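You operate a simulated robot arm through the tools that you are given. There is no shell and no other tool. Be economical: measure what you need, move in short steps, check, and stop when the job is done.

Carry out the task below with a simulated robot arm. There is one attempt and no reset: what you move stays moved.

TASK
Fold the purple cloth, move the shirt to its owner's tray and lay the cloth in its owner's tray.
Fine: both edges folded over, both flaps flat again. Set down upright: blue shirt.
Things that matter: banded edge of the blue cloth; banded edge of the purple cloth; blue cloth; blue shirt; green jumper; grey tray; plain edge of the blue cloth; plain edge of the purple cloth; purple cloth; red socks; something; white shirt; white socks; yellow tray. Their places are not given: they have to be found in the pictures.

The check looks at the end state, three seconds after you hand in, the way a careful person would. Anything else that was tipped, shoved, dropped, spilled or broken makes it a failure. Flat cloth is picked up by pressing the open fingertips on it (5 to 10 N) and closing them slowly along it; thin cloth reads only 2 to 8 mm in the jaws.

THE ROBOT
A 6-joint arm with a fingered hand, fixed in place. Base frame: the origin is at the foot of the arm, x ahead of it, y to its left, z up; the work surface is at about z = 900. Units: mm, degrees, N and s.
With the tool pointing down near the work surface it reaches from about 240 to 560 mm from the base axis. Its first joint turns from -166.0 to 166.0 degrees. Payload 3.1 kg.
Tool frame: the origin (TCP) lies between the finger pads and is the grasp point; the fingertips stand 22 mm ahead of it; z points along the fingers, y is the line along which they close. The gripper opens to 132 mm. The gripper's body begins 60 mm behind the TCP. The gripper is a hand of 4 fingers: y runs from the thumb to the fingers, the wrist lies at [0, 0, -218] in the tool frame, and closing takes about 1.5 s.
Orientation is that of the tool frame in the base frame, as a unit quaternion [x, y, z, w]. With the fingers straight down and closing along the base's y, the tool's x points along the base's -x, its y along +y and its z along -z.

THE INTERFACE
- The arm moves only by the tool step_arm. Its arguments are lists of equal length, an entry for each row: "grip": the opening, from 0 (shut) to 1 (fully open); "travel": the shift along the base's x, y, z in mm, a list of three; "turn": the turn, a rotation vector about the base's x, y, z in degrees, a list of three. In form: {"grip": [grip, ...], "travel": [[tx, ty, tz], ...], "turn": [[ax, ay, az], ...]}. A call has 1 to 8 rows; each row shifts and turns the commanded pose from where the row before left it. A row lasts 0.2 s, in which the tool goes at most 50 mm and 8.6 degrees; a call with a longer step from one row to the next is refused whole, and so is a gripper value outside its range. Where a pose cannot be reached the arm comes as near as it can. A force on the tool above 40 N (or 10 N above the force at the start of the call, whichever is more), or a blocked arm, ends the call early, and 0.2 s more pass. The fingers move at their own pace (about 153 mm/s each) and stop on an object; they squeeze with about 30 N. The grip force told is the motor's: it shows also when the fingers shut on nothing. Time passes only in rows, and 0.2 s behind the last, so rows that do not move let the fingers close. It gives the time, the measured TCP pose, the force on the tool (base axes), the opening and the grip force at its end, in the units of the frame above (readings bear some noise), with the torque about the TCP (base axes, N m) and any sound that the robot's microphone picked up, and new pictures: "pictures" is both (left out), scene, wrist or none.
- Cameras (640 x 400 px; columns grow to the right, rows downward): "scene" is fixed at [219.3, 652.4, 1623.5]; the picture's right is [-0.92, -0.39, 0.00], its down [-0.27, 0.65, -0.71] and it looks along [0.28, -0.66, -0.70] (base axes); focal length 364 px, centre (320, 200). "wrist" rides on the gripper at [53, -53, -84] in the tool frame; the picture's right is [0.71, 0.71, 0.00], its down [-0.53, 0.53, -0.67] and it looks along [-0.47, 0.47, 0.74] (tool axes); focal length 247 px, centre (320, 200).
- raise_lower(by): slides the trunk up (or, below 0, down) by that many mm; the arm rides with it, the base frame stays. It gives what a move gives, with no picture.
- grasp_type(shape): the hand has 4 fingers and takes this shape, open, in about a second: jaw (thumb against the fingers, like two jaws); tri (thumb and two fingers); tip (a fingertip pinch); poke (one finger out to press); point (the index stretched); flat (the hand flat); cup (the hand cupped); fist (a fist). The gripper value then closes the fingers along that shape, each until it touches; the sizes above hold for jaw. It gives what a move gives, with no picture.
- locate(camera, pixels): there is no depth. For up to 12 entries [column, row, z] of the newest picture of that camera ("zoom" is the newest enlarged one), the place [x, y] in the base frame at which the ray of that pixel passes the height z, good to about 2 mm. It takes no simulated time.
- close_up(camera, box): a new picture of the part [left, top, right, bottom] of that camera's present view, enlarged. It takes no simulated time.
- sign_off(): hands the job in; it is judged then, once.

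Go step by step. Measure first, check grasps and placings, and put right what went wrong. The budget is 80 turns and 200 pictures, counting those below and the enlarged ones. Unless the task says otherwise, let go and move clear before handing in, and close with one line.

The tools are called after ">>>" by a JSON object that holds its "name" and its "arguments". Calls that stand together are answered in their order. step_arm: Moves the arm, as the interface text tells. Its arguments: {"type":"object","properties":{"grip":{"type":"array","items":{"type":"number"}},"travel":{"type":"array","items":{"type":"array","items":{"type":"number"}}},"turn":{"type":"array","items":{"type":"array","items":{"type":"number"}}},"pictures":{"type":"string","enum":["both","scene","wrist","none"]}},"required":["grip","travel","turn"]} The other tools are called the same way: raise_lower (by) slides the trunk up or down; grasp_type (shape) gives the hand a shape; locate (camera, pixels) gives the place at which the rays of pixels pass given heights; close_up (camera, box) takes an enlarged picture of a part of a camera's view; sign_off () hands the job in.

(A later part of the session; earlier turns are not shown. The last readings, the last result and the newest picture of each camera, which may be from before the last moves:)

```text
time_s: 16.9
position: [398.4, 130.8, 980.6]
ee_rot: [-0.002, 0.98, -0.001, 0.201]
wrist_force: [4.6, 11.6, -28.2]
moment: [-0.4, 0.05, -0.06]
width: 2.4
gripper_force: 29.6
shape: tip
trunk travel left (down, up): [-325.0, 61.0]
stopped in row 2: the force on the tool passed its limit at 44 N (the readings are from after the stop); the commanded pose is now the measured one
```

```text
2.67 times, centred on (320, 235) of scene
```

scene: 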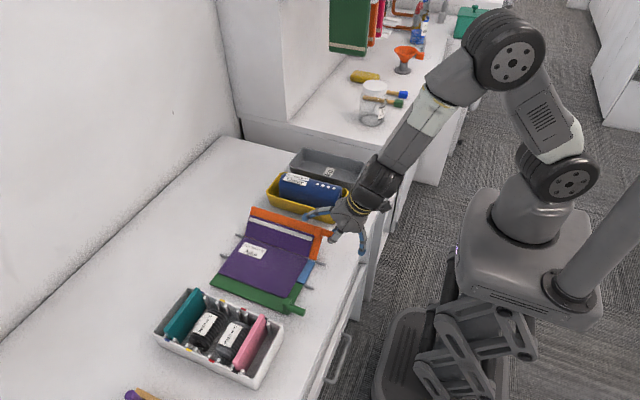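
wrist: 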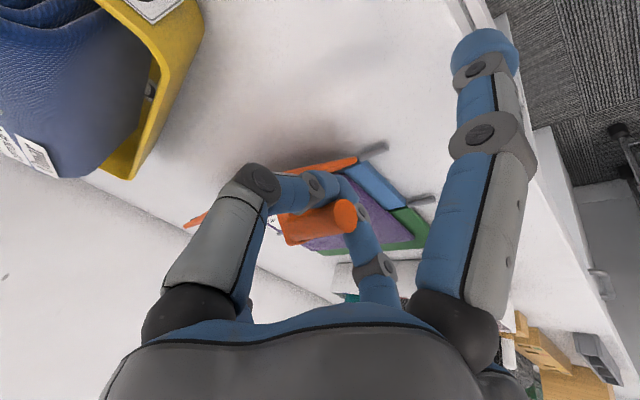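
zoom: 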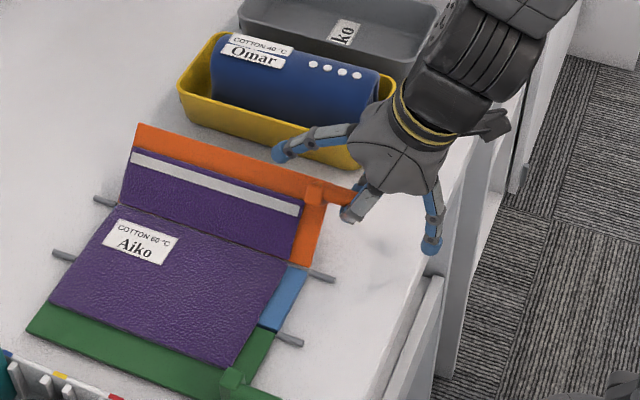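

The force on the tool points toward the hinge, so my arc is slightly too wide. I'll ease inward by about 5 mm and read the force.

>>> {"name": "step_arm", "arguments": {"grip": [0.0, 0.0], "travel": [[0, 2, -4], [0, 0, 0]], "turn": [[0, 0, 0], [0, 0, 0]], "pictures": "none"}}

```text
time_s: 17.5
position: [398.4, 132.5, 979.9]
ee_rot: [0.0, 0.979, -0.002, 0.204]
wrist_force: [2.5, 3.9, -13.1]
moment: [-0.18, -0.01, -0.04]
width: 2.8
gripper_force: 30.0
shape: tip
trunk travel left (down, up): [-325.0, 61.0]
```

The force has eased to about 13 N. I'll continue in smaller 5° steps on a slightly tighter arc around the hinge.

>>> {"name": "step_arm", "arguments": {"grip": [0.0, 0.0, 0.0, 0.0, 0.0, 0.0], "travel": [[0, 7.5, 2.3], [0, 6.9, 2.8], [0, 7, 2], [0, 7.2, 1.5], [0, 7.4, 0.8], [0, 7.4, 0]], "turn": [[0, 0, 0], [0, 0, 0], [0, 0, 0], [0, 0, 0], [0, 0, 0], [0, 0, 0]]}}

>>> {"name": "close_up", "arguments": {"camera": "scene", "box": [240, 160, 400, 310]}}

```text
time_s: 18.9
position: [399.0, 173.9, 987.3]
ee_rot: [-0.001, 0.979, -0.002, 0.202]
wrist_force: [-0.2, -6.5, -34.4]
moment: [-0.47, 0.1, -0.03]
width: 2.1
gripper_force: 30.3
shape: tip
trunk travel left (down, up): [-325.0, 61.0]
```

scene: 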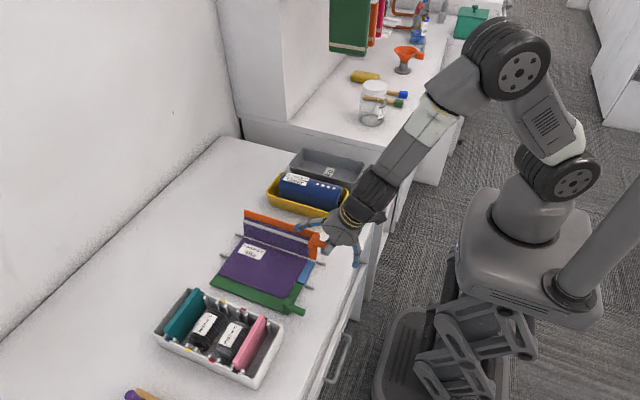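
wrist: 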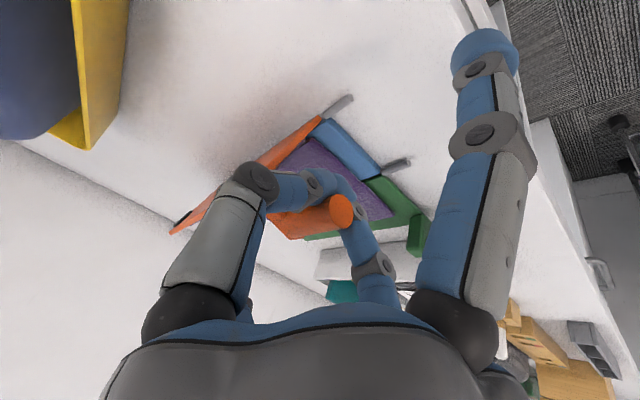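

```text
2.67 times, centred on (320, 235) of scene
```

zoom: 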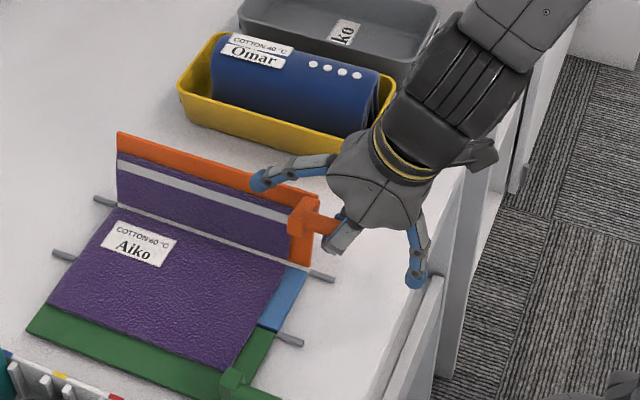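

The flap is at about 65–70°, and the TCP now coincides with the bar's arc but pulls upward. I'll drop slightly and carry on over the top to about 100°.

>>> {"name": "step_arm", "arguments": {"grip": [0.0, 0.0, 0.0, 0.0, 0.0, 0.0, 0.0], "travel": [[0, 2, -6], [0, 7, -1], [0, 7, -1.2], [0, 7, -1.5], [0, 7, -2], [0, 6.6, -2.7], [0, 6.4, -3.3]], "turn": [[0, 0, 0], [0, 0, 0], [0, 0, 0], [0, 0, 0], [0, 0, 0], [0, 0, 0], [0, 0, 0]]}}

>>> {"name": "close_up", "arguments": {"camera": "scene", "box": [240, 160, 400, 310]}}

```text
time_s: 20.5
position: [396.1, 216.8, 971.2]
ee_rot: [0.001, 0.979, -0.003, 0.203]
wrist_force: [2.1, -7.9, -9.9]
moment: [-0.1, 0.01, -0.02]
width: 2.5
gripper_force: 30.1
shape: tip
trunk travel left (down, up): [-325.0, 61.0]
```

scene: 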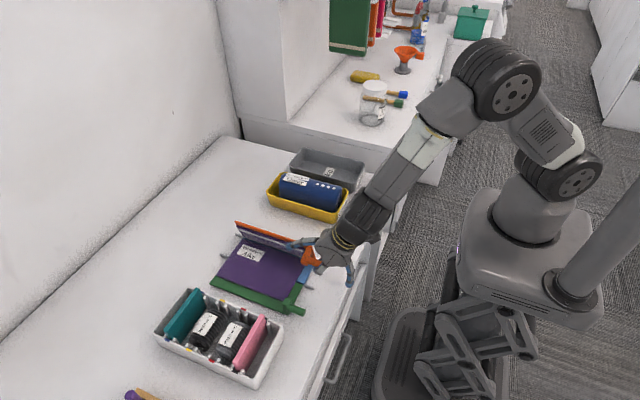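
wrist: 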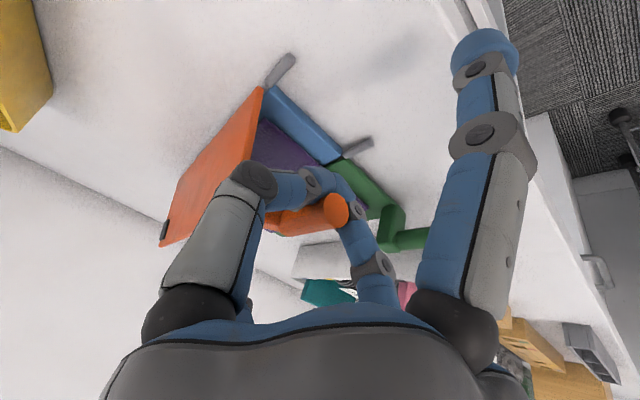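

```text
2.67 times, centred on (320, 235) of scene
```

zoom: 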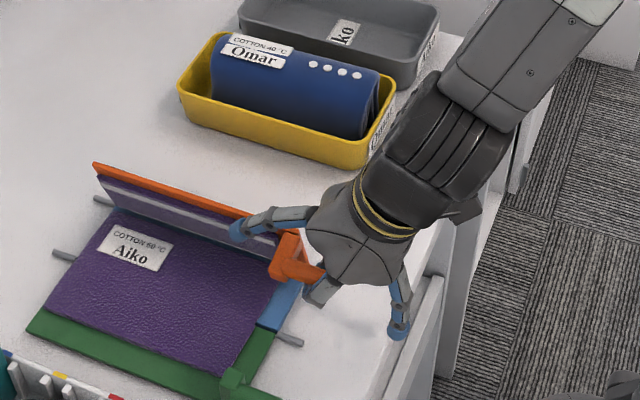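

The flap is at about 105° and the forces are fine. I'll continue down to about 130°.

>>> {"name": "step_arm", "arguments": {"grip": [0.0, 0.0, 0.0, 0.0, 0.0, 0.0], "travel": [[0, 5, -4], [0, 5.5, -4.5], [0, 5.3, -4.8], [0, 4.9, -5.2], [0, 4.2, -5.8], [0, 3.8, -6.2]], "turn": [[0, 0, 0], [0, 0, 0], [0, 0, 0], [0, 0, 0], [0, 0, 0], [0, 0, 0]]}}

>>> {"name": "close_up", "arguments": {"camera": "scene", "box": [240, 160, 400, 310]}}

```text
time_s: 21.9
position: [397.4, 248.3, 940.6]
ee_rot: [-0.001, 0.979, 0.0, 0.206]
wrist_force: [-0.4, -2.4, -0.5]
moment: [0.06, 0.0, 0.01]
width: 2.6
gripper_force: 29.5
shape: tip
trunk travel left (down, up): [-325.0, 61.0]
```

scene: 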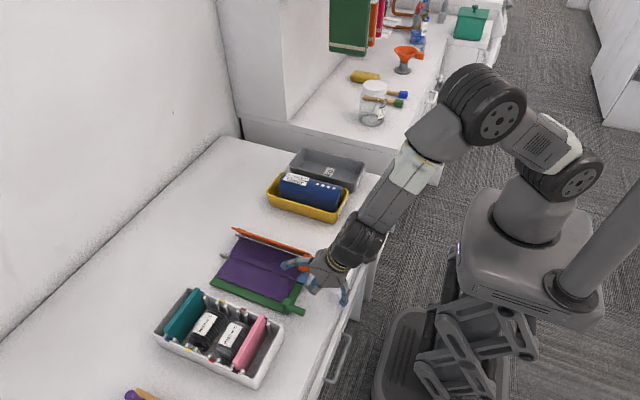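
wrist: 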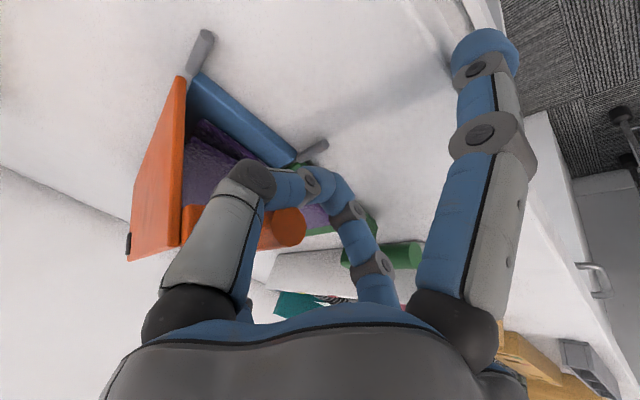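

```text
2.67 times, centred on (320, 235) of scene
```

zoom: 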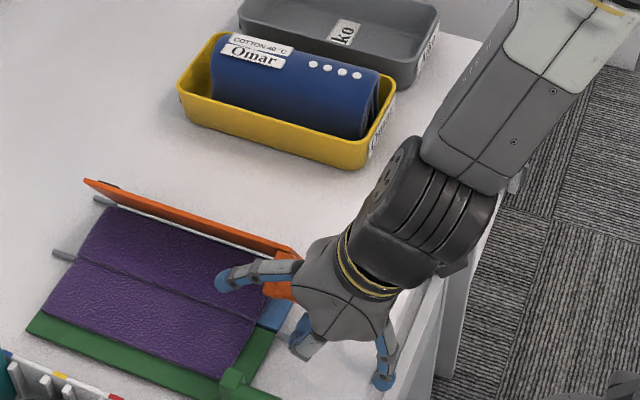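

The banded third now appears folded onto the middle (label hidden, edge line at zoom (165,290)). I'll look closer and locate the bar.

>>> {"name": "close_up", "arguments": {"camera": "scene", "box": [200, 215, 330, 315]}}

>>> {"name": "close_up", "arguments": {"camera": "wrist", "box": [120, 20, 400, 290]}}

>>> {"name": "locate", "arguments": {"camera": "wrist", "pixels": [[291, 228, 930], [291, 228, 945], [291, 228, 960], [291, 228, 975]]}}

```text
4.00 times, centred on (265, 265) of scene
```

zoom: 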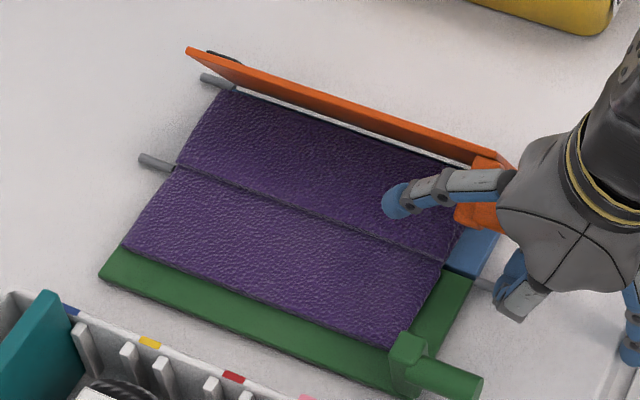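

```text
1.48 times, centred on (260, 155) of wrist
```

zoom: 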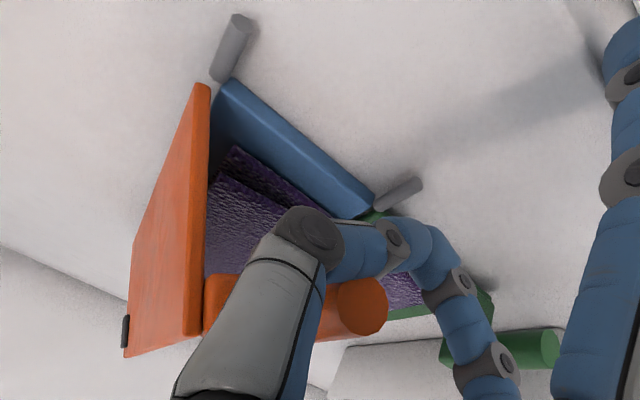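

```text
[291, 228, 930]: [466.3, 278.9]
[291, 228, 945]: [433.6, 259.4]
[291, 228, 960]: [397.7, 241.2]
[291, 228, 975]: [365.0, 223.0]
```

The banded edge is folded flat. I'll bring the orange flap back by reversing the path.

>>> {"name": "step_arm", "arguments": {"grip": [0.0, 0.0, 0.0, 0.0, 0.0, 0.0, 0.0, 0.0], "travel": [[0, -4, 6], [0, -4.5, 5.8], [0, -5, 5], [0, -5.5, 4.8], [0, -6, 4.5], [0, -6.5, 3.5], [0, -7, 2.7], [0, -7, 2.2]], "turn": [[0, 0, 0], [0, 0, 0], [0, 0, 0], [0, 0, 0], [0, 0, 0], [0, 0, 0], [0, 0, 0], [0, 0, 0]], "pictures": "scene"}}

>>> {"name": "close_up", "arguments": {"camera": "scene", "box": [200, 190, 360, 315]}}

```text
time_s: 23.3
position: [396.3, 213.6, 967.2]
ee_rot: [0.001, 0.98, -0.005, 0.199]
wrist_force: [5.7, -5.3, -18.5]
moment: [0.43, -0.01, 0.14]
width: 2.6
gripper_force: 29.9
shape: tip
trunk travel left (down, up): [-325.0, 61.0]
stopped in row 7: the force on the tool passed its limit at 42 N (the readings are from after the stop); the commanded pose is now the measured one
```

scene: 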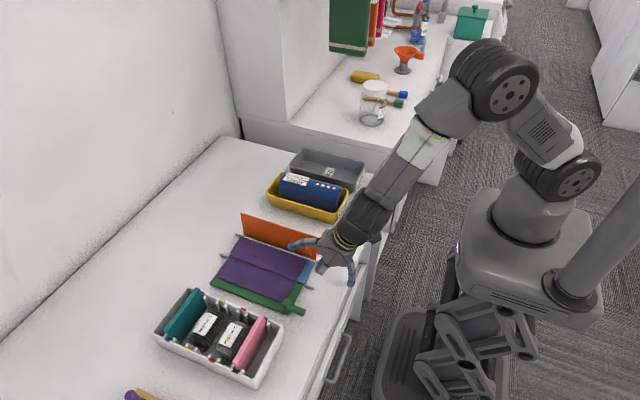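

```text
3.20 times, centred on (280, 252) of scene
```

zoom: 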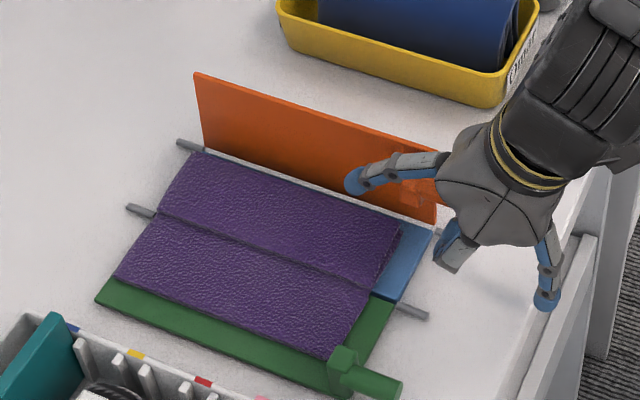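

The flap is about vertical and starting to fall back against the thumb, and I'm slightly too high. I'll continue in -y with less rise.

>>> {"name": "step_arm", "arguments": {"grip": [0.0, 0.0, 0.0, 0.0, 0.0, 0.0, 0.0, 0.0], "travel": [[0, -5, -1], [0, -6, 2], [0, -6, 2], [0, -6, 2], [0, -6, 2], [0, -6, 2], [0, -6, 1], [0, -6, 0]], "turn": [[0, 0, 0], [0, 0, 0], [0, 0, 0], [0, 0, 0], [0, 0, 0], [0, 0, 0], [0, 0, 0], [0, 0, 0]], "pictures": "scene"}}

>>> {"name": "close_up", "arguments": {"camera": "scene", "box": [200, 190, 360, 315]}}

```text
time_s: 25.1
position: [395.4, 166.9, 978.9]
ee_rot: [0.0, 0.979, -0.003, 0.202]
wrist_force: [-0.3, 0.4, -0.4]
moment: [-0.02, 0.01, 0.0]
width: 2.5
gripper_force: 30.1
shape: tip
trunk travel left (down, up): [-325.0, 61.0]
```

scene: 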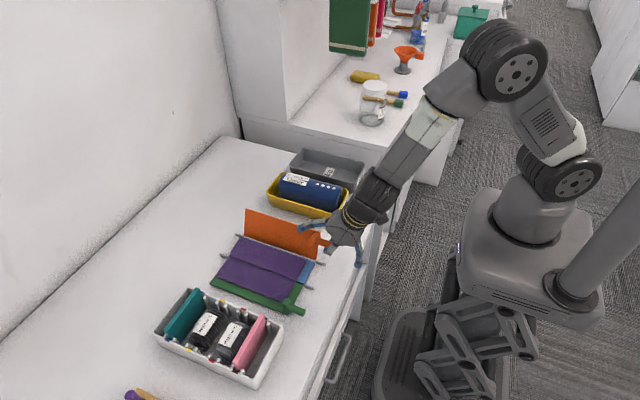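

```text
3.20 times, centred on (280, 252) of scene
```

zoom: 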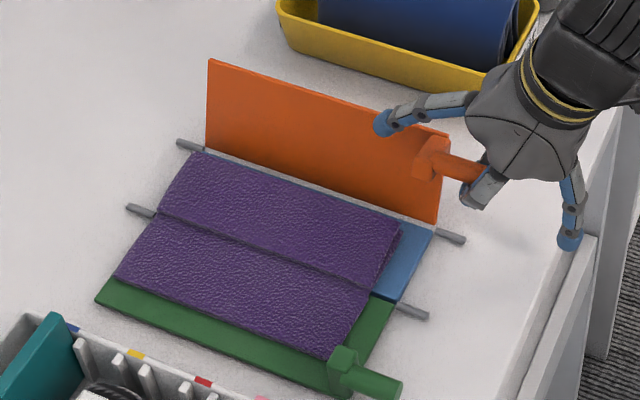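

The flap is at about 75° with no load. I'll lower it along the arc.

>>> {"name": "step_arm", "arguments": {"grip": [0.0, 0.0, 0.0, 0.0, 0.0, 0.0, 0.0, 0.0], "travel": [[0, -7, 0], [0, -7, -1], [0, -7, -2], [0, -7, -2], [0, -6, -3], [0, -6, -4], [0, -6, -5], [0, -6, -6]], "turn": [[0, 0, 0], [0, 0, 0], [0, 0, 0], [0, 0, 0], [0, 0, 0], [0, 0, 0], [0, 0, 0], [0, 0, 0]]}}

>>> {"name": "close_up", "arguments": {"camera": "scene", "box": [200, 190, 360, 315]}}

```text
time_s: 26.9
position: [395.1, 115.2, 956.2]
ee_rot: [0.0, 0.979, -0.003, 0.202]
wrist_force: [0.2, 0.5, -0.4]
moment: [0.0, -0.02, -0.01]
width: 2.5
gripper_force: 30.4
shape: tip
trunk travel left (down, up): [-325.0, 61.0]
```

scene: 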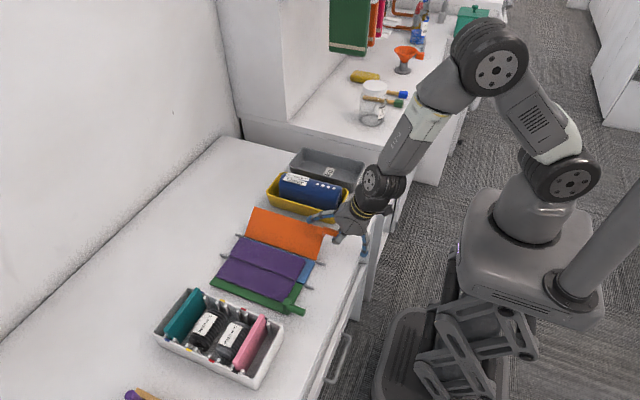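
wrist: 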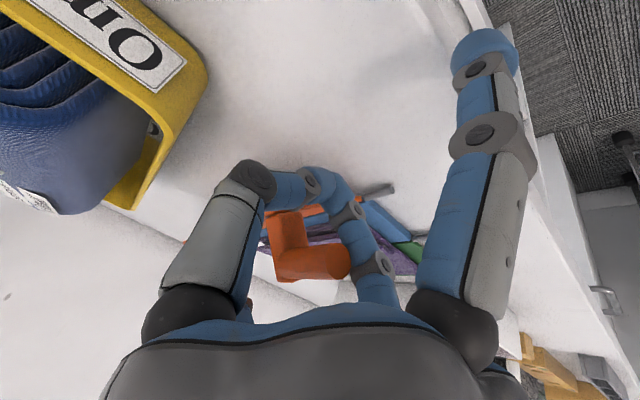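

```text
3.20 times, centred on (280, 252) of scene
```

zoom: 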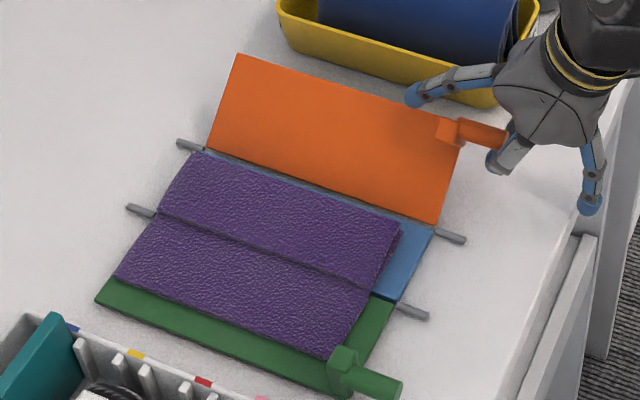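

The flap is at roughly 40° and still coming down. I'll lower it to the table.

>>> {"name": "step_arm", "arguments": {"grip": [0.0, 0.0, 0.0, 0.0, 0.0, 0.0, 0.0], "travel": [[0, -5, -5], [0, -5, -5], [0, -4, -5], [0, -2, -6], [0, -1, -6], [0, 0, -3], [0, 0, 0]], "turn": [[0, 0, 0], [0, 0, 0], [0, 0, 0], [0, 0, 0], [0, 0, 0], [0, 0, 0], [0, 0, 0]]}}

>>> {"name": "close_up", "arguments": {"camera": "scene", "box": [200, 190, 360, 315]}}

```text
time_s: 28.5
position: [395.5, 98.4, 924.8]
ee_rot: [0.0, 0.979, -0.003, 0.202]
wrist_force: [-1.5, -1.3, 0.0]
moment: [-0.02, -0.04, -0.04]
width: 2.5
gripper_force: 30.0
shape: tip
trunk travel left (down, up): [-325.0, 61.0]
```

scene: 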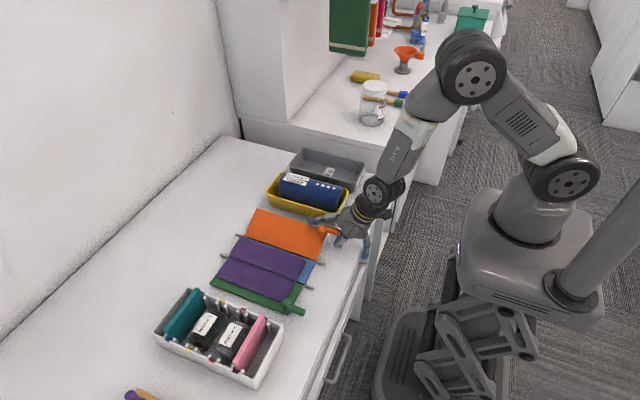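
wrist: 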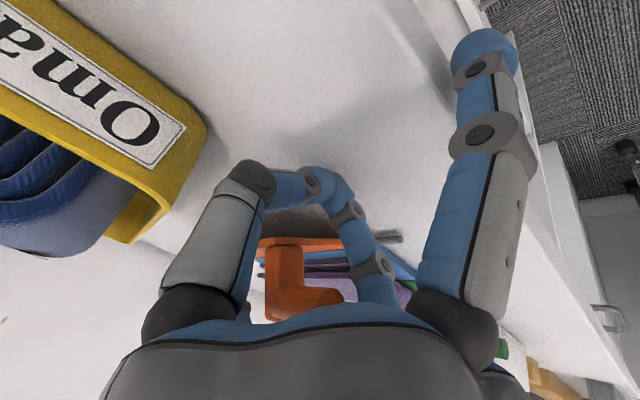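

```text
3.20 times, centred on (280, 252) of scene
```

zoom: 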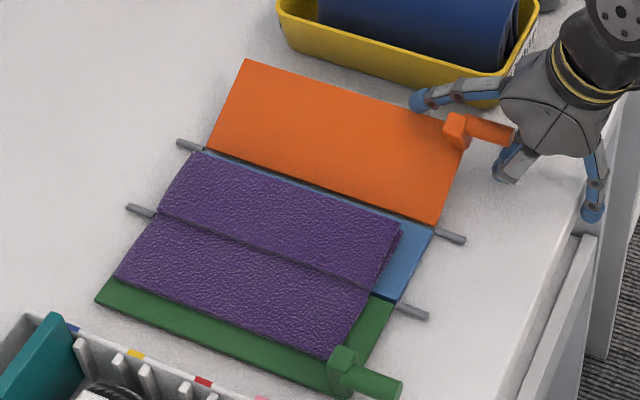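

The flap is holding at a shallow angle by hinge friction. I'll open, rise, close above the bar and press it flat.

>>> {"name": "step_arm", "arguments": {"grip": [0.3, 0.4, 0.4, 0.4, 0.4, 0.0, 0.0, 0.0], "travel": [[0, 0, 0], [0, 0, 0], [0, 0, 10], [0, 0, 40], [0, 0, 30], [0, 0, 0], [0, 0, 0], [0, 0, 0]], "turn": [[0, 0, 0], [0, 0, 0], [0, 0, 0], [0, 0, 0], [0, 0, 0], [0, 0, 0], [0, 0, 0], [0, 0, 0]]}}

>>> {"name": "close_up", "arguments": {"camera": "scene", "box": [270, 180, 370, 260]}}

```text
time_s: 30.3
position: [395.6, 98.3, 1006.8]
ee_rot: [0.0, 0.979, -0.003, 0.202]
wrist_force: [-0.5, 0.3, 0.1]
moment: [-0.05, 0.0, -0.04]
width: 0.0
gripper_force: 30.1
shape: tip
trunk travel left (down, up): [-325.0, 61.0]
```

scene: 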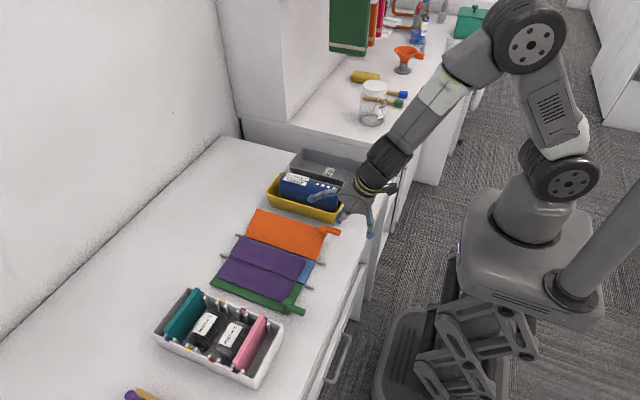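
wrist: 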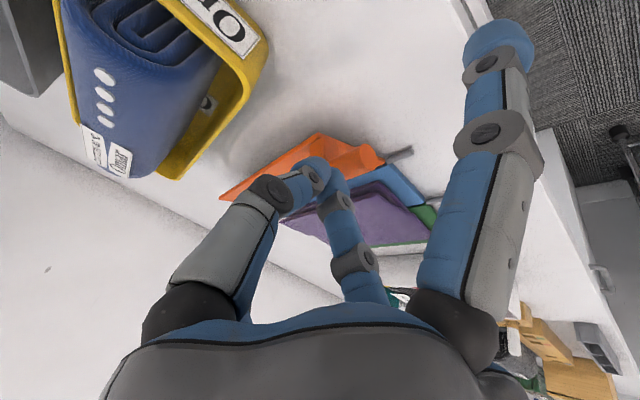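

```text
5.00 times, centred on (320, 220) of scene
```

zoom: 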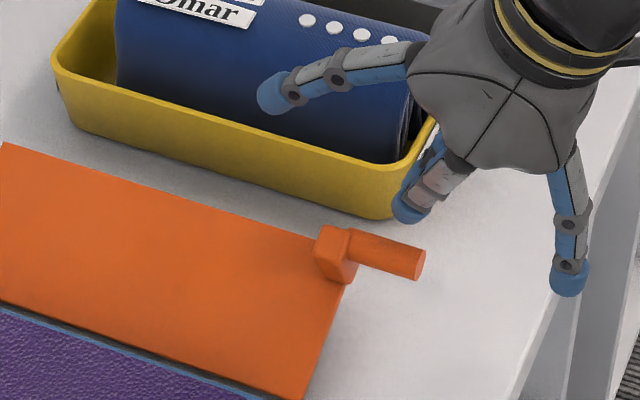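

The flap remains slightly raised (bar tip at (339.6,232.6) versus (342.2,235.5) when flat). I'll press gently down on the bar.

>>> {"name": "step_arm", "arguments": {"grip": [0.0, 0.0, 0.0, 0.0, 0.0, 0.0, 0.0], "travel": [[5, 3, -20], [0, 0, -10], [0, -1, -6], [0, -1, -5], [0, 0, -4], [0, 0, -3], [0, 0, -2]], "turn": [[0, 0, 0], [0, 0, 0], [0, 0, 0], [0, 0, 0], [0, 0, 0], [0, 0, 0], [0, 0, 0]], "pictures": "wrist"}}

>>> {"name": "close_up", "arguments": {"camera": "scene", "box": [270, 180, 370, 260]}}

```text
time_s: 32.0
position: [402.0, 93.9, 959.4]
ee_rot: [0.004, 0.978, -0.007, 0.209]
wrist_force: [0.7, -26.5, 16.1]
moment: [0.05, 0.03, 0.01]
width: 0.0
gripper_force: 29.7
shape: tip
trunk travel left (down, up): [-325.0, 61.0]
stopped in row 7: the force on the tool passed its limit at 40 N (the readings are from after the stop); the commanded pose is now the measured one
```

wrist: 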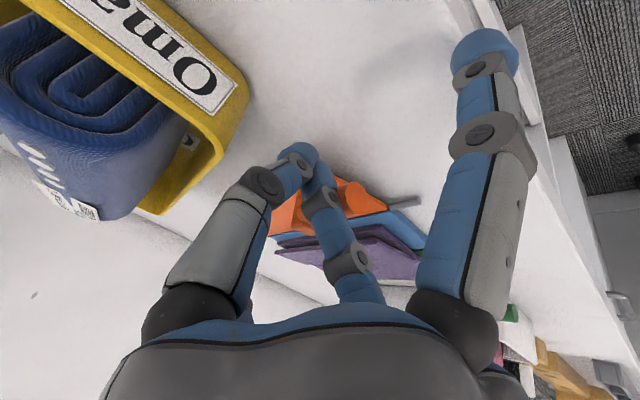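

```text
5.00 times, centred on (320, 220) of scene
```

zoom: 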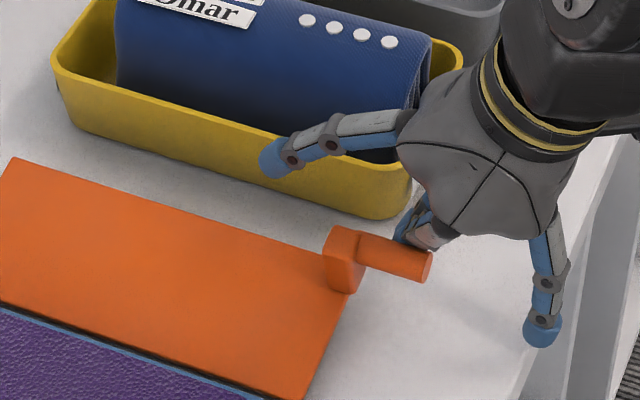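

The tips slid off the -y side of the bar. I'll rise, shift +10 in y and press again.

>>> {"name": "step_arm", "arguments": {"grip": [0.0, 0.0, 0.0, 0.0, 0.0, 0.0, 0.0], "travel": [[0, -3, 15], [0, 5, 10], [0, 9, 0], [0, 0, -10], [0, 0, -8], [0, 0, -5], [0, 0, -3]], "turn": [[0, 0, 0], [0, 0, 0], [0, 0, 0], [0, 0, 0], [0, 0, 0], [0, 0, 0], [0, 0, 0]], "pictures": "none"}}

>>> {"name": "close_up", "arguments": {"camera": "scene", "box": [270, 180, 370, 260]}}

```text
time_s: 33.2
position: [403.0, 102.0, 968.0]
ee_rot: [0.006, 0.977, -0.012, 0.211]
wrist_force: [-1.8, -28.5, 23.2]
moment: [0.03, 0.02, 0.06]
width: 0.0
gripper_force: 29.9
shape: tip
trunk travel left (down, up): [-325.0, 61.0]
stopped in row 6: the force on the tool passed its limit at 44 N (the readings are from after the stop); the commanded pose is now the measured one
```

```text
5.00 times, centred on (320, 220) of scene
```

zoom: 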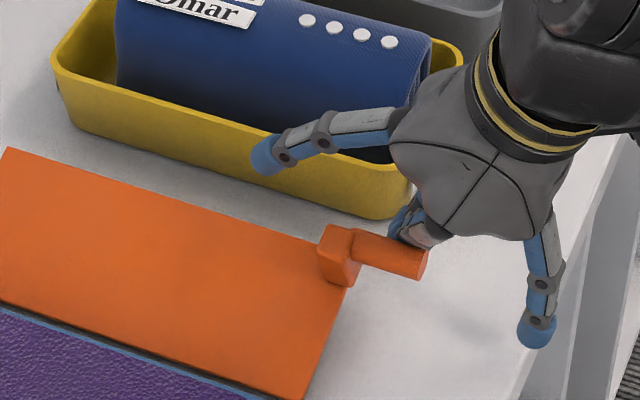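

The force is still toward -y, so the bar's top is further toward +y (y≈110). I'll rise, shift to y≈116 and press so it's pushed down and back.

>>> {"name": "step_arm", "arguments": {"grip": [0.0, 0.0, 0.0, 0.0, 0.0, 0.0, 0.0], "travel": [[0, -2, 15], [0, 8, 8], [0, 8, 0], [0, 0, -10], [0, 0, -8], [0, -2, -5], [0, -2, -5]], "turn": [[0, 0, 0], [0, 0, 0], [0, 0, 0], [0, 0, 0], [0, 0, 0], [0, 0, 0], [0, 0, 0]], "pictures": "none"}}

>>> {"name": "close_up", "arguments": {"camera": "scene", "box": [270, 180, 370, 260]}}

```text
time_s: 34.4
position: [404.1, 113.2, 980.3]
ee_rot: [0.008, 0.976, -0.015, 0.215]
wrist_force: [-0.8, -24.1, 29.2]
moment: [0.07, 0.01, 0.02]
width: 0.5
gripper_force: 30.3
shape: tip
trunk travel left (down, up): [-325.0, 61.0]
stopped in row 5: the force on the tool passed its limit at 50 N (the readings are from after the stop); the commanded pose is now the measured one
```

```text
5.00 times, centred on (320, 220) of scene
```

zoom: 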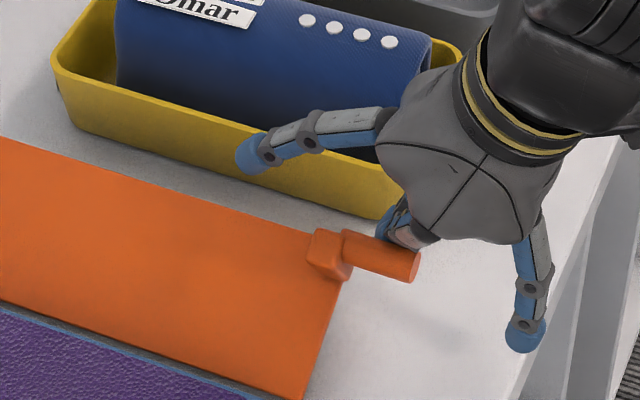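

The flap has been nudged up to about 30°, with the bar near (y 123, z 968). I'll clear it by a wider margin, come over its +y side and sweep down along its arc.

>>> {"name": "step_arm", "arguments": {"grip": [0.0, 0.0, 0.0, 0.0], "travel": [[0, -5, 15], [0, 0, 25], [0, 15, 5], [0, 15, 0]], "turn": [[0, 0, 0], [0, 0, 0], [0, 0, 0], [0, 0, 0]]}}

>>> {"name": "close_up", "arguments": {"camera": "scene", "box": [270, 180, 370, 260]}}

```text
time_s: 35.4
position: [405.7, 143.5, 1021.3]
ee_rot: [0.007, 0.977, -0.014, 0.212]
wrist_force: [-0.7, -0.2, -0.3]
moment: [0.03, 0.03, -0.05]
width: 0.0
gripper_force: 30.0
shape: tip
trunk travel left (down, up): [-325.0, 61.0]
```

scene: 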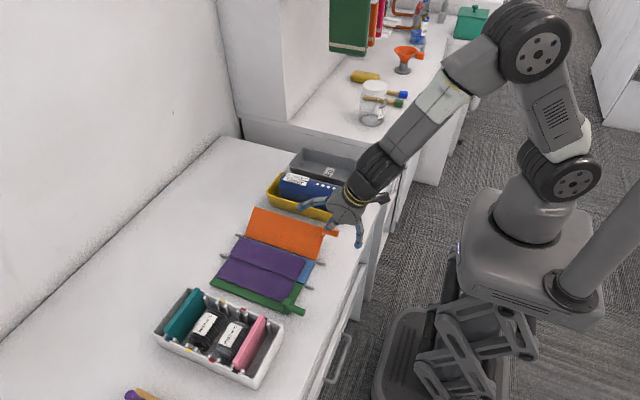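
wrist: 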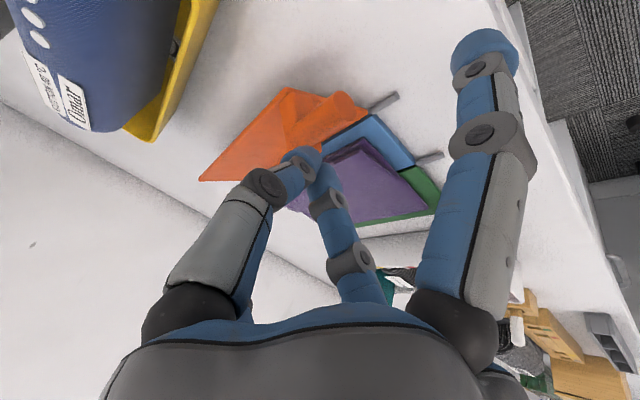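

```text
5.00 times, centred on (320, 220) of scene
```

zoom: 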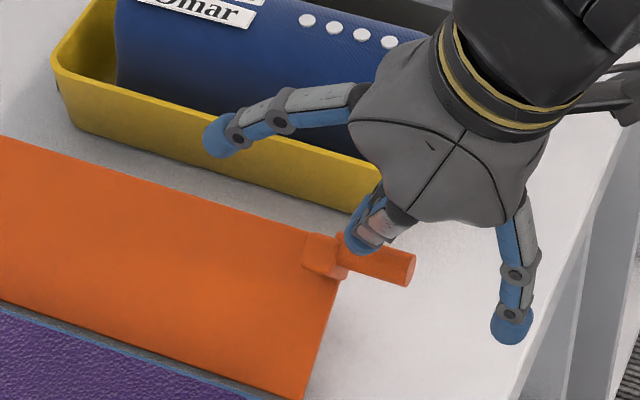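

Now I'll triangulate the bar tip, which is at scene (337.6,234) and wrist (354,101).

>>> {"name": "locate", "arguments": {"camera": "scene", "pixels": [[337.6, 234, 945], [337.6, 234, 960], [337.6, 234, 975]]}}

>>> {"name": "locate", "arguments": {"camera": "wrist", "pixels": [[357, 104, 930], [357, 104, 945], [357, 104, 960], [357, 104, 975]]}}

```text
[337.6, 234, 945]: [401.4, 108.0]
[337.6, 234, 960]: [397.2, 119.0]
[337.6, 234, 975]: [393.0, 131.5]
```

```text
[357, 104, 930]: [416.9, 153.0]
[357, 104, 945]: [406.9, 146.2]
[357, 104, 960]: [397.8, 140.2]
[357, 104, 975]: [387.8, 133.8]
```

The bar is at about (133, 976), so the flap is at about 40°. I'll come down on its +y side and sweep along its arc.

>>> {"name": "step_arm", "arguments": {"grip": [0.0, 0.0, 0.0, 0.0, 0.0, 0.0, 0.0, 0.0], "travel": [[0, 8, -12], [0, 0, -12], [0, -8, -4], [0, -8.5, -4], [0, -7, -4], [0, -6, -4], [0, -5, -5], [0, -5, -5]], "turn": [[0, 0, 0], [0, 0, 0], [0, 0, 0], [0, 0, 0], [0, 0, 0], [0, 0, 0], [0, 0, 0], [0, 0, 0]], "pictures": "wrist"}}

>>> {"name": "close_up", "arguments": {"camera": "scene", "box": [270, 180, 370, 260]}}

```text
time_s: 37.2
position: [404.4, 111.5, 972.0]
ee_rot: [0.005, 0.977, -0.012, 0.211]
wrist_force: [-1.1, -0.1, 1.6]
moment: [0.01, -0.01, 0.01]
width: 0.0
gripper_force: 29.5
shape: tip
trunk travel left (down, up): [-325.0, 61.0]
```

wrist: 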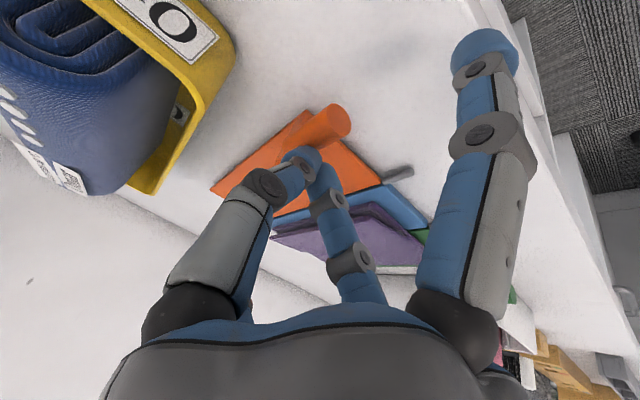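

```text
5.00 times, centred on (320, 220) of scene
```

zoom: 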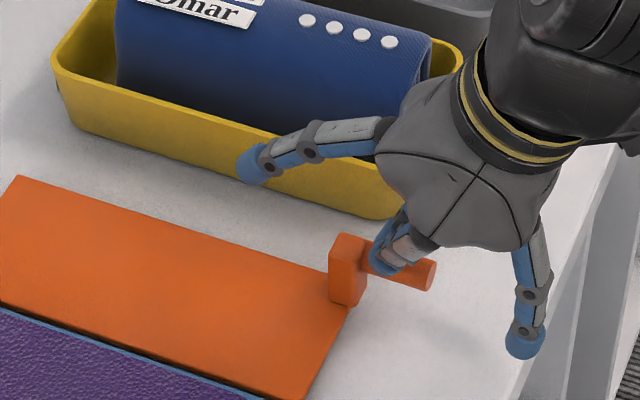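

It worked: the bar tip is back at (342,235), nearly flat. One small final press, then I'll lift off.

>>> {"name": "step_arm", "arguments": {"grip": [0.0, 0.0, 0.0, 0.0, 0.0, 0.0], "travel": [[0, -4, -4], [0, -3, -5], [0, -1, -3], [0, 0, 10], [0, 5, 35], [0, 15, 40]], "turn": [[0, 0, 0], [0, 0, 0], [0, 0, 0], [0, 0, 0], [0, 0, 0], [0, 0, 0]]}}

>>> {"name": "close_up", "arguments": {"camera": "scene", "box": [200, 190, 360, 315]}}

```text
time_s: 38.6
position: [404.8, 124.0, 1045.1]
ee_rot: [0.005, 0.977, -0.013, 0.211]
wrist_force: [-0.9, 0.4, 0.7]
moment: [-0.02, -0.01, 0.0]
width: 0.0
gripper_force: 29.9
shape: tip
trunk travel left (down, up): [-325.0, 61.0]
```

scene: 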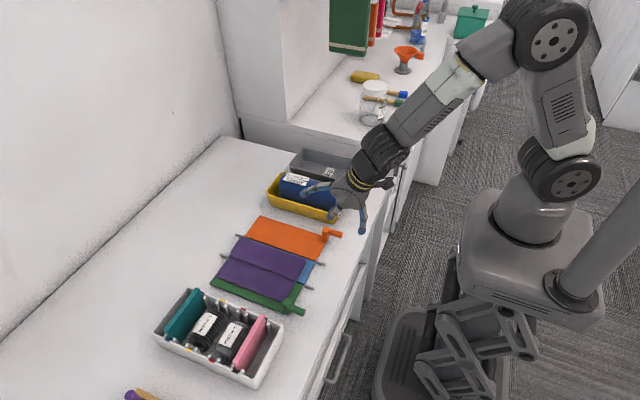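
wrist: 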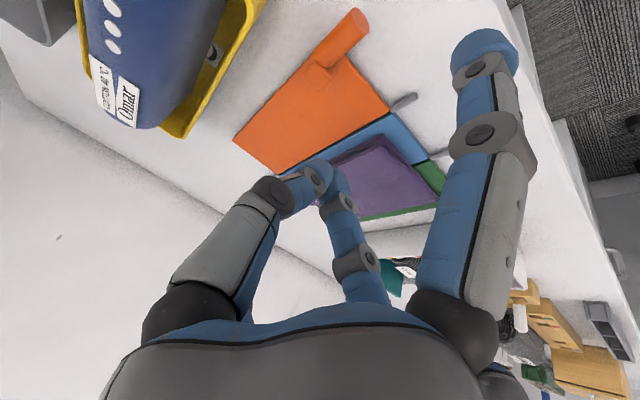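

```text
3.20 times, centred on (280, 252) of scene
```

zoom: 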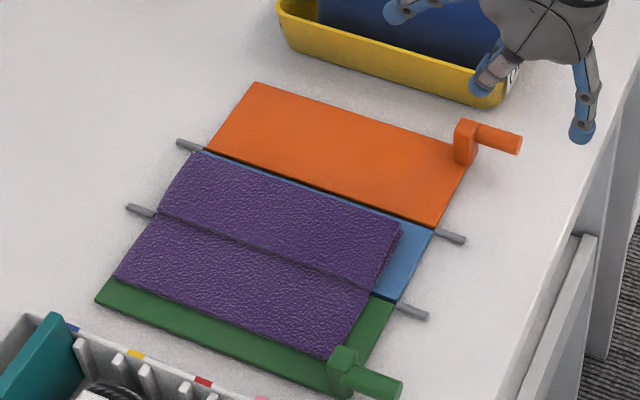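

I'll compare with the original close-up box to confirm the orange flap is fully flat, and also look at the green handle.

>>> {"name": "close_up", "arguments": {"camera": "scene", "box": [270, 210, 350, 260]}}

```text
8.00 times, centred on (310, 235) of scene
```

zoom: 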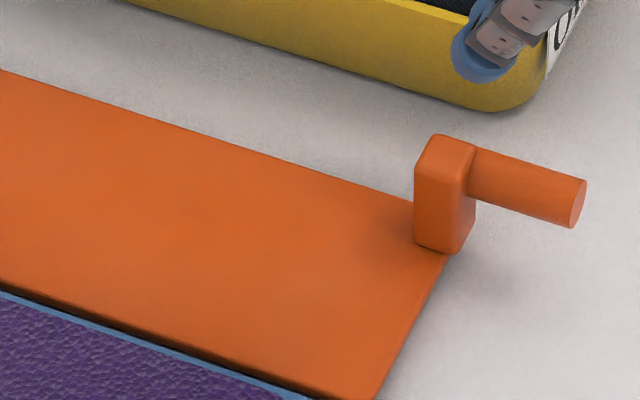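

The orange flap is flat, identical to the start. Next is the green handle: I'll locate it and the nearby box, then move above with the fingers partly open.

>>> {"name": "locate", "arguments": {"camera": "scene", "pixels": [[304.4, 313.1, 933], [290, 306, 933], [284, 322, 940], [284, 322, 960], [268, 345, 940], [258, 388, 900]]}}

>>> {"name": "step_arm", "arguments": {"grip": [0.4, 0.4, 0.4, 0.4, 0.4, 0.4], "travel": [[0, 35, 10], [0, 35, 0], [0, 35, 0], [0, 35, 0], [-3, 35, 0], [-3, 25, 0]], "turn": [[0, 0, 0], [0, 0, 0], [0, 0, 0], [0, 0, 0], [0, 0, 0], [0, 0, 0]]}}

>>> {"name": "close_up", "arguments": {"camera": "scene", "box": [220, 230, 380, 370]}}

```text
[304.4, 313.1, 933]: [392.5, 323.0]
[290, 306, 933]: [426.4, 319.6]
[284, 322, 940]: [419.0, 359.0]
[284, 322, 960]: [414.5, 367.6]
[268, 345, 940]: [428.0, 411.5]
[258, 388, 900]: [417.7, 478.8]
```

```text
time_s: 40.0
position: [399.5, 324.7, 1053.8]
ee_rot: [0.007, 0.977, -0.013, 0.212]
wrist_force: [1.0, -0.3, -0.3]
moment: [-0.01, -0.03, 0.0]
width: 52.6
gripper_force: 0.1
shape: tip
trunk travel left (down, up): [-325.0, 61.0]
```

scene: 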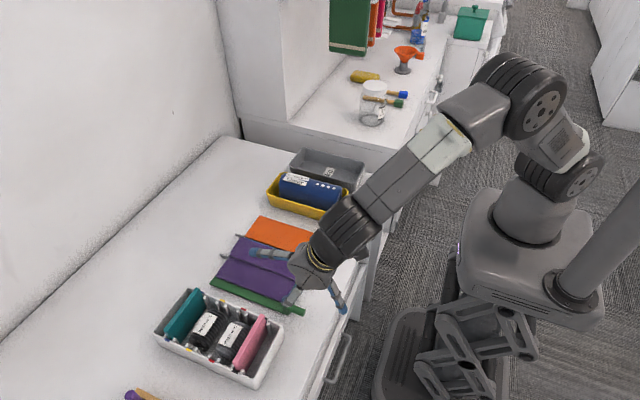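
wrist: 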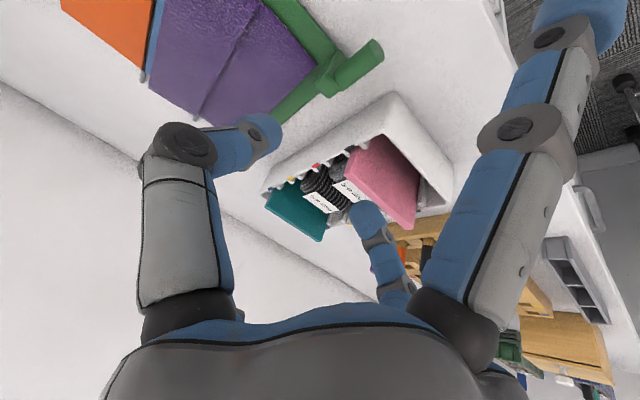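

```text
2.86 times, centred on (300, 300) of scene
```

zoom: 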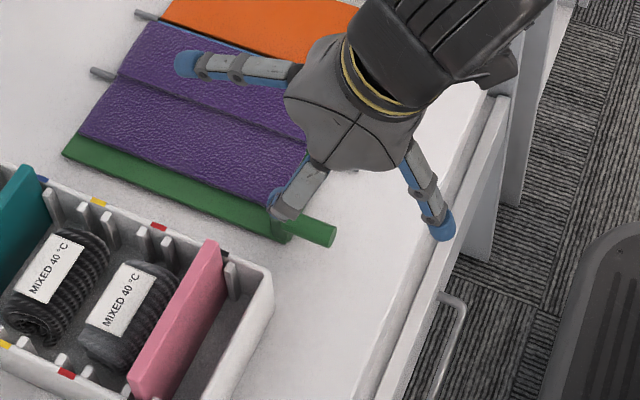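

The box corner at about (419,359) is close. I'll use a smaller opening (33 mm) and stay a bit toward -x. First I'll check the green bar's position with the wrist camera.

>>> {"name": "locate", "arguments": {"camera": "wrist", "pixels": [[375, 49, 933], [338, 80, 933], [398, 93, 940], [398, 93, 955]]}}

>>> {"name": "locate", "arguments": {"camera": "zoom", "pixels": [[272, 278, 940], [272, 278, 955]]}}

```text
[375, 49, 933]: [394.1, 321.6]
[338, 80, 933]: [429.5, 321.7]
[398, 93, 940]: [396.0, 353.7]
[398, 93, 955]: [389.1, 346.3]
```

```text
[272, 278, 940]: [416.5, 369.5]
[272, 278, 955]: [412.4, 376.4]
```

The green bar is at y≈322. I'll close to 33 mm and descend at x≈392, checking partway.

>>> {"name": "step_arm", "arguments": {"grip": [0.25, 0.25, 0.25, 0.25, 0.25], "travel": [[-4, -3, 0], [-3, 0, 0], [0, 0, -30], [0, 0, -30], [0, 0, -15]], "turn": [[0, 0, 0], [0, 0, 0], [0, 0, 0], [0, 0, 0], [0, 0, 0]]}}

>>> {"name": "close_up", "arguments": {"camera": "scene", "box": [240, 250, 360, 350]}}

```text
time_s: 41.2
position: [392.4, 321.9, 979.9]
ee_rot: [0.006, 0.977, -0.013, 0.211]
wrist_force: [0.1, 0.4, 0.2]
moment: [0.01, -0.05, 0.0]
width: 33.4
gripper_force: 0.1
shape: tip
trunk travel left (down, up): [-325.0, 61.0]
```

scene: 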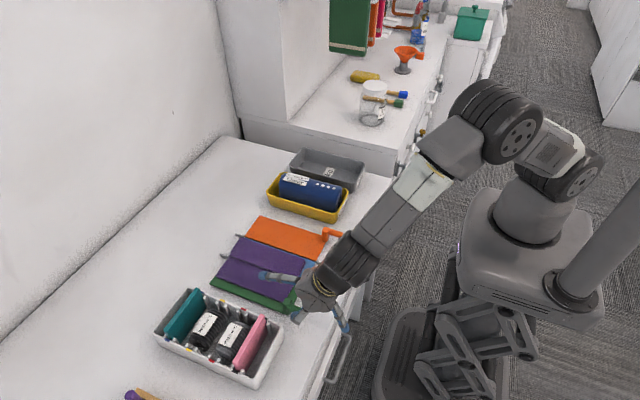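
wrist: 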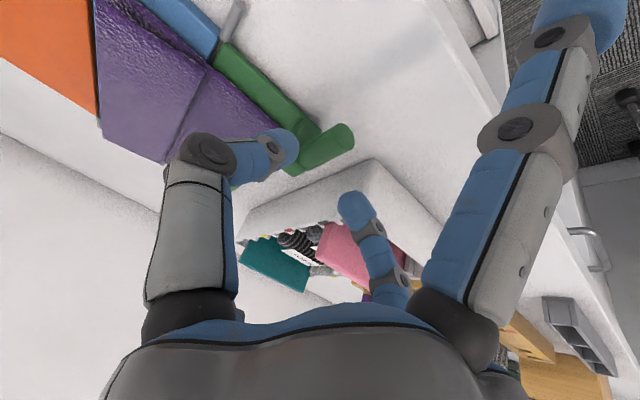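

```text
4.00 times, centred on (300, 300) of scene
```

zoom: 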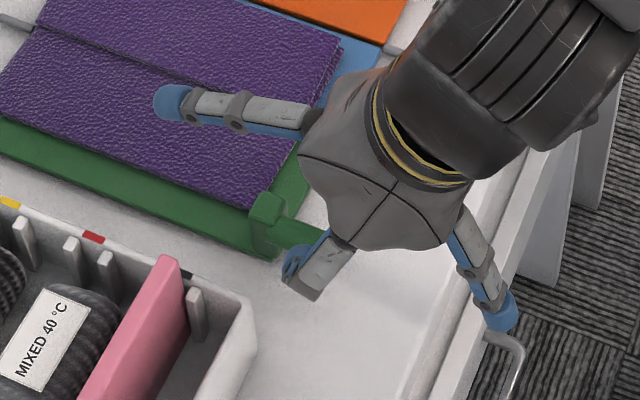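

It's clear of the box, and the fingers straddle the green bar. I'll descend to z≈945 and close under it.

>>> {"name": "step_arm", "arguments": {"grip": [0.25, 0.25, 0.25, 0.1, 0.0, 0.0, 0.0], "travel": [[0, 0, -15], [0, 0, -12], [0, 0, -8], [0, 0, 0], [0, 0, 0], [0, 0, 0], [0, 0, 0]], "turn": [[0, 0, 0], [0, 0, 0], [0, 0, 0], [0, 0, 0], [0, 0, 0], [0, 0, 0], [0, 0, 0]]}}

>>> {"name": "close_up", "arguments": {"camera": "scene", "box": [240, 250, 360, 350]}}

```text
time_s: 42.8
position: [393.0, 320.8, 943.9]
ee_rot: [0.006, 0.978, -0.014, 0.21]
wrist_force: [0.0, -6.3, -3.3]
moment: [0.04, 0.01, -0.08]
width: 4.9
gripper_force: 29.9
shape: tip
trunk travel left (down, up): [-325.0, 61.0]
```

scene: 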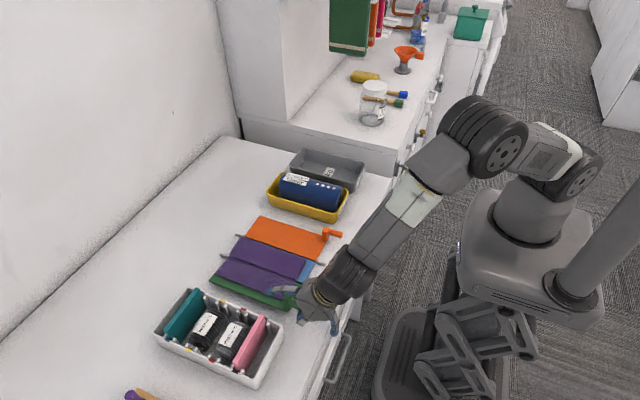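
wrist: 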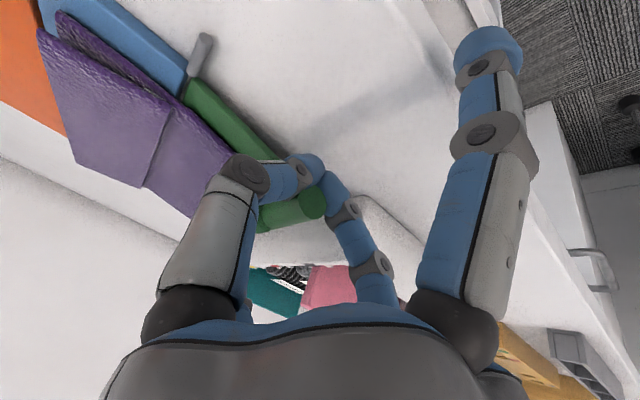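

```text
4.00 times, centred on (300, 300) of scene
```

zoom: 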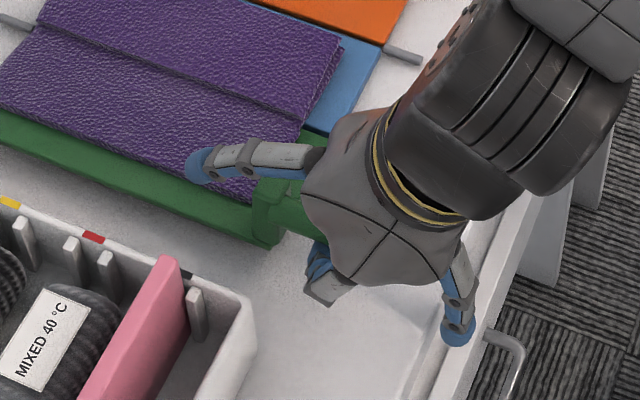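

The bar is caged. I'll follow the mirrored arc that worked for the orange flap.

>>> {"name": "step_arm", "arguments": {"grip": [0.0, 0.0, 0.0, 0.0, 0.0, 0.0, 0.0], "travel": [[0, -2, 6], [0, -4, 7], [0, -5, 6], [0, -5, 4.5], [0, -6, 4], [0, -6.5, 3.5], [0, -7, 1]], "turn": [[0, 0, 0], [0, 0, 0], [0, 0, 0], [0, 0, 0], [0, 0, 0], [0, 0, 0], [0, 0, 0]], "pictures": "none"}}

>>> {"name": "close_up", "arguments": {"camera": "scene", "box": [220, 210, 360, 340]}}

```text
time_s: 44.4
position: [392.8, 286.8, 977.3]
ee_rot: [0.005, 0.977, -0.012, 0.211]
wrist_force: [0.4, -3.6, -9.0]
moment: [0.1, 0.01, -0.01]
width: 3.7
gripper_force: 30.0
shape: tip
trunk travel left (down, up): [-325.0, 61.0]
```

```text
3.08 times, centred on (290, 275) of scene
```

zoom: 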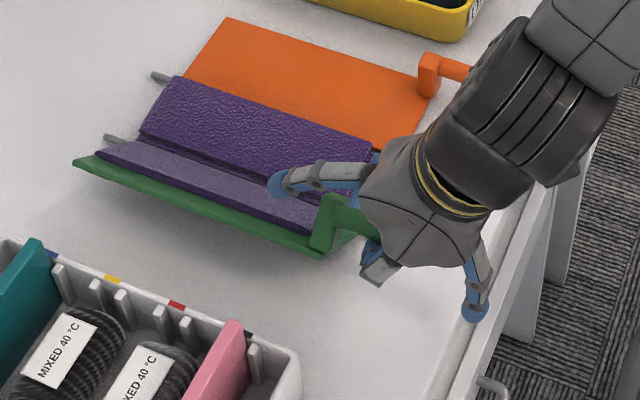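

The green flap is at about 45° and the forces are fine. Continuing over the top.

>>> {"name": "step_arm", "arguments": {"grip": [0.0, 0.0, 0.0, 0.0, 0.0, 0.0, 0.0, 0.0], "travel": [[0, -7, 1.5], [0, -7, 1], [0, -7, 0.5], [0, -7, 0], [0, -7, 0], [0, -7, -1.5], [0, -7, -2], [0, -7, -2.5]], "turn": [[0, 0, 0], [0, 0, 0], [0, 0, 0], [0, 0, 0], [0, 0, 0], [0, 0, 0], [0, 0, 0], [0, 0, 0]], "pictures": "none"}}

>>> {"name": "close_up", "arguments": {"camera": "scene", "box": [220, 210, 360, 340]}}

```text
time_s: 46.2
position: [391.3, 229.4, 974.6]
ee_rot: [0.005, 0.977, -0.013, 0.211]
wrist_force: [-0.1, 1.3, 0.7]
moment: [-0.01, 0.01, -0.02]
width: 3.4
gripper_force: 30.1
shape: tip
trunk travel left (down, up): [-325.0, 61.0]
```

```text
3.08 times, centred on (290, 275) of scene
```

zoom: 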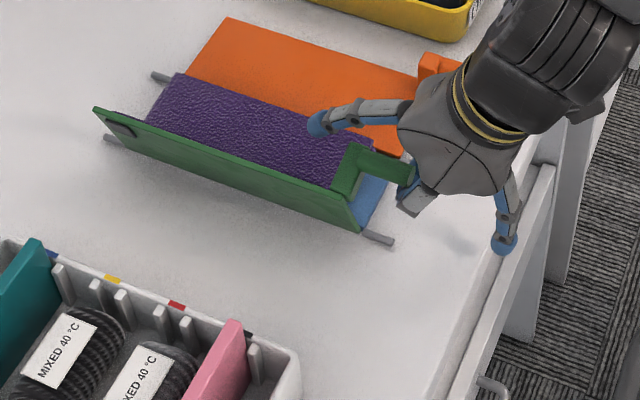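

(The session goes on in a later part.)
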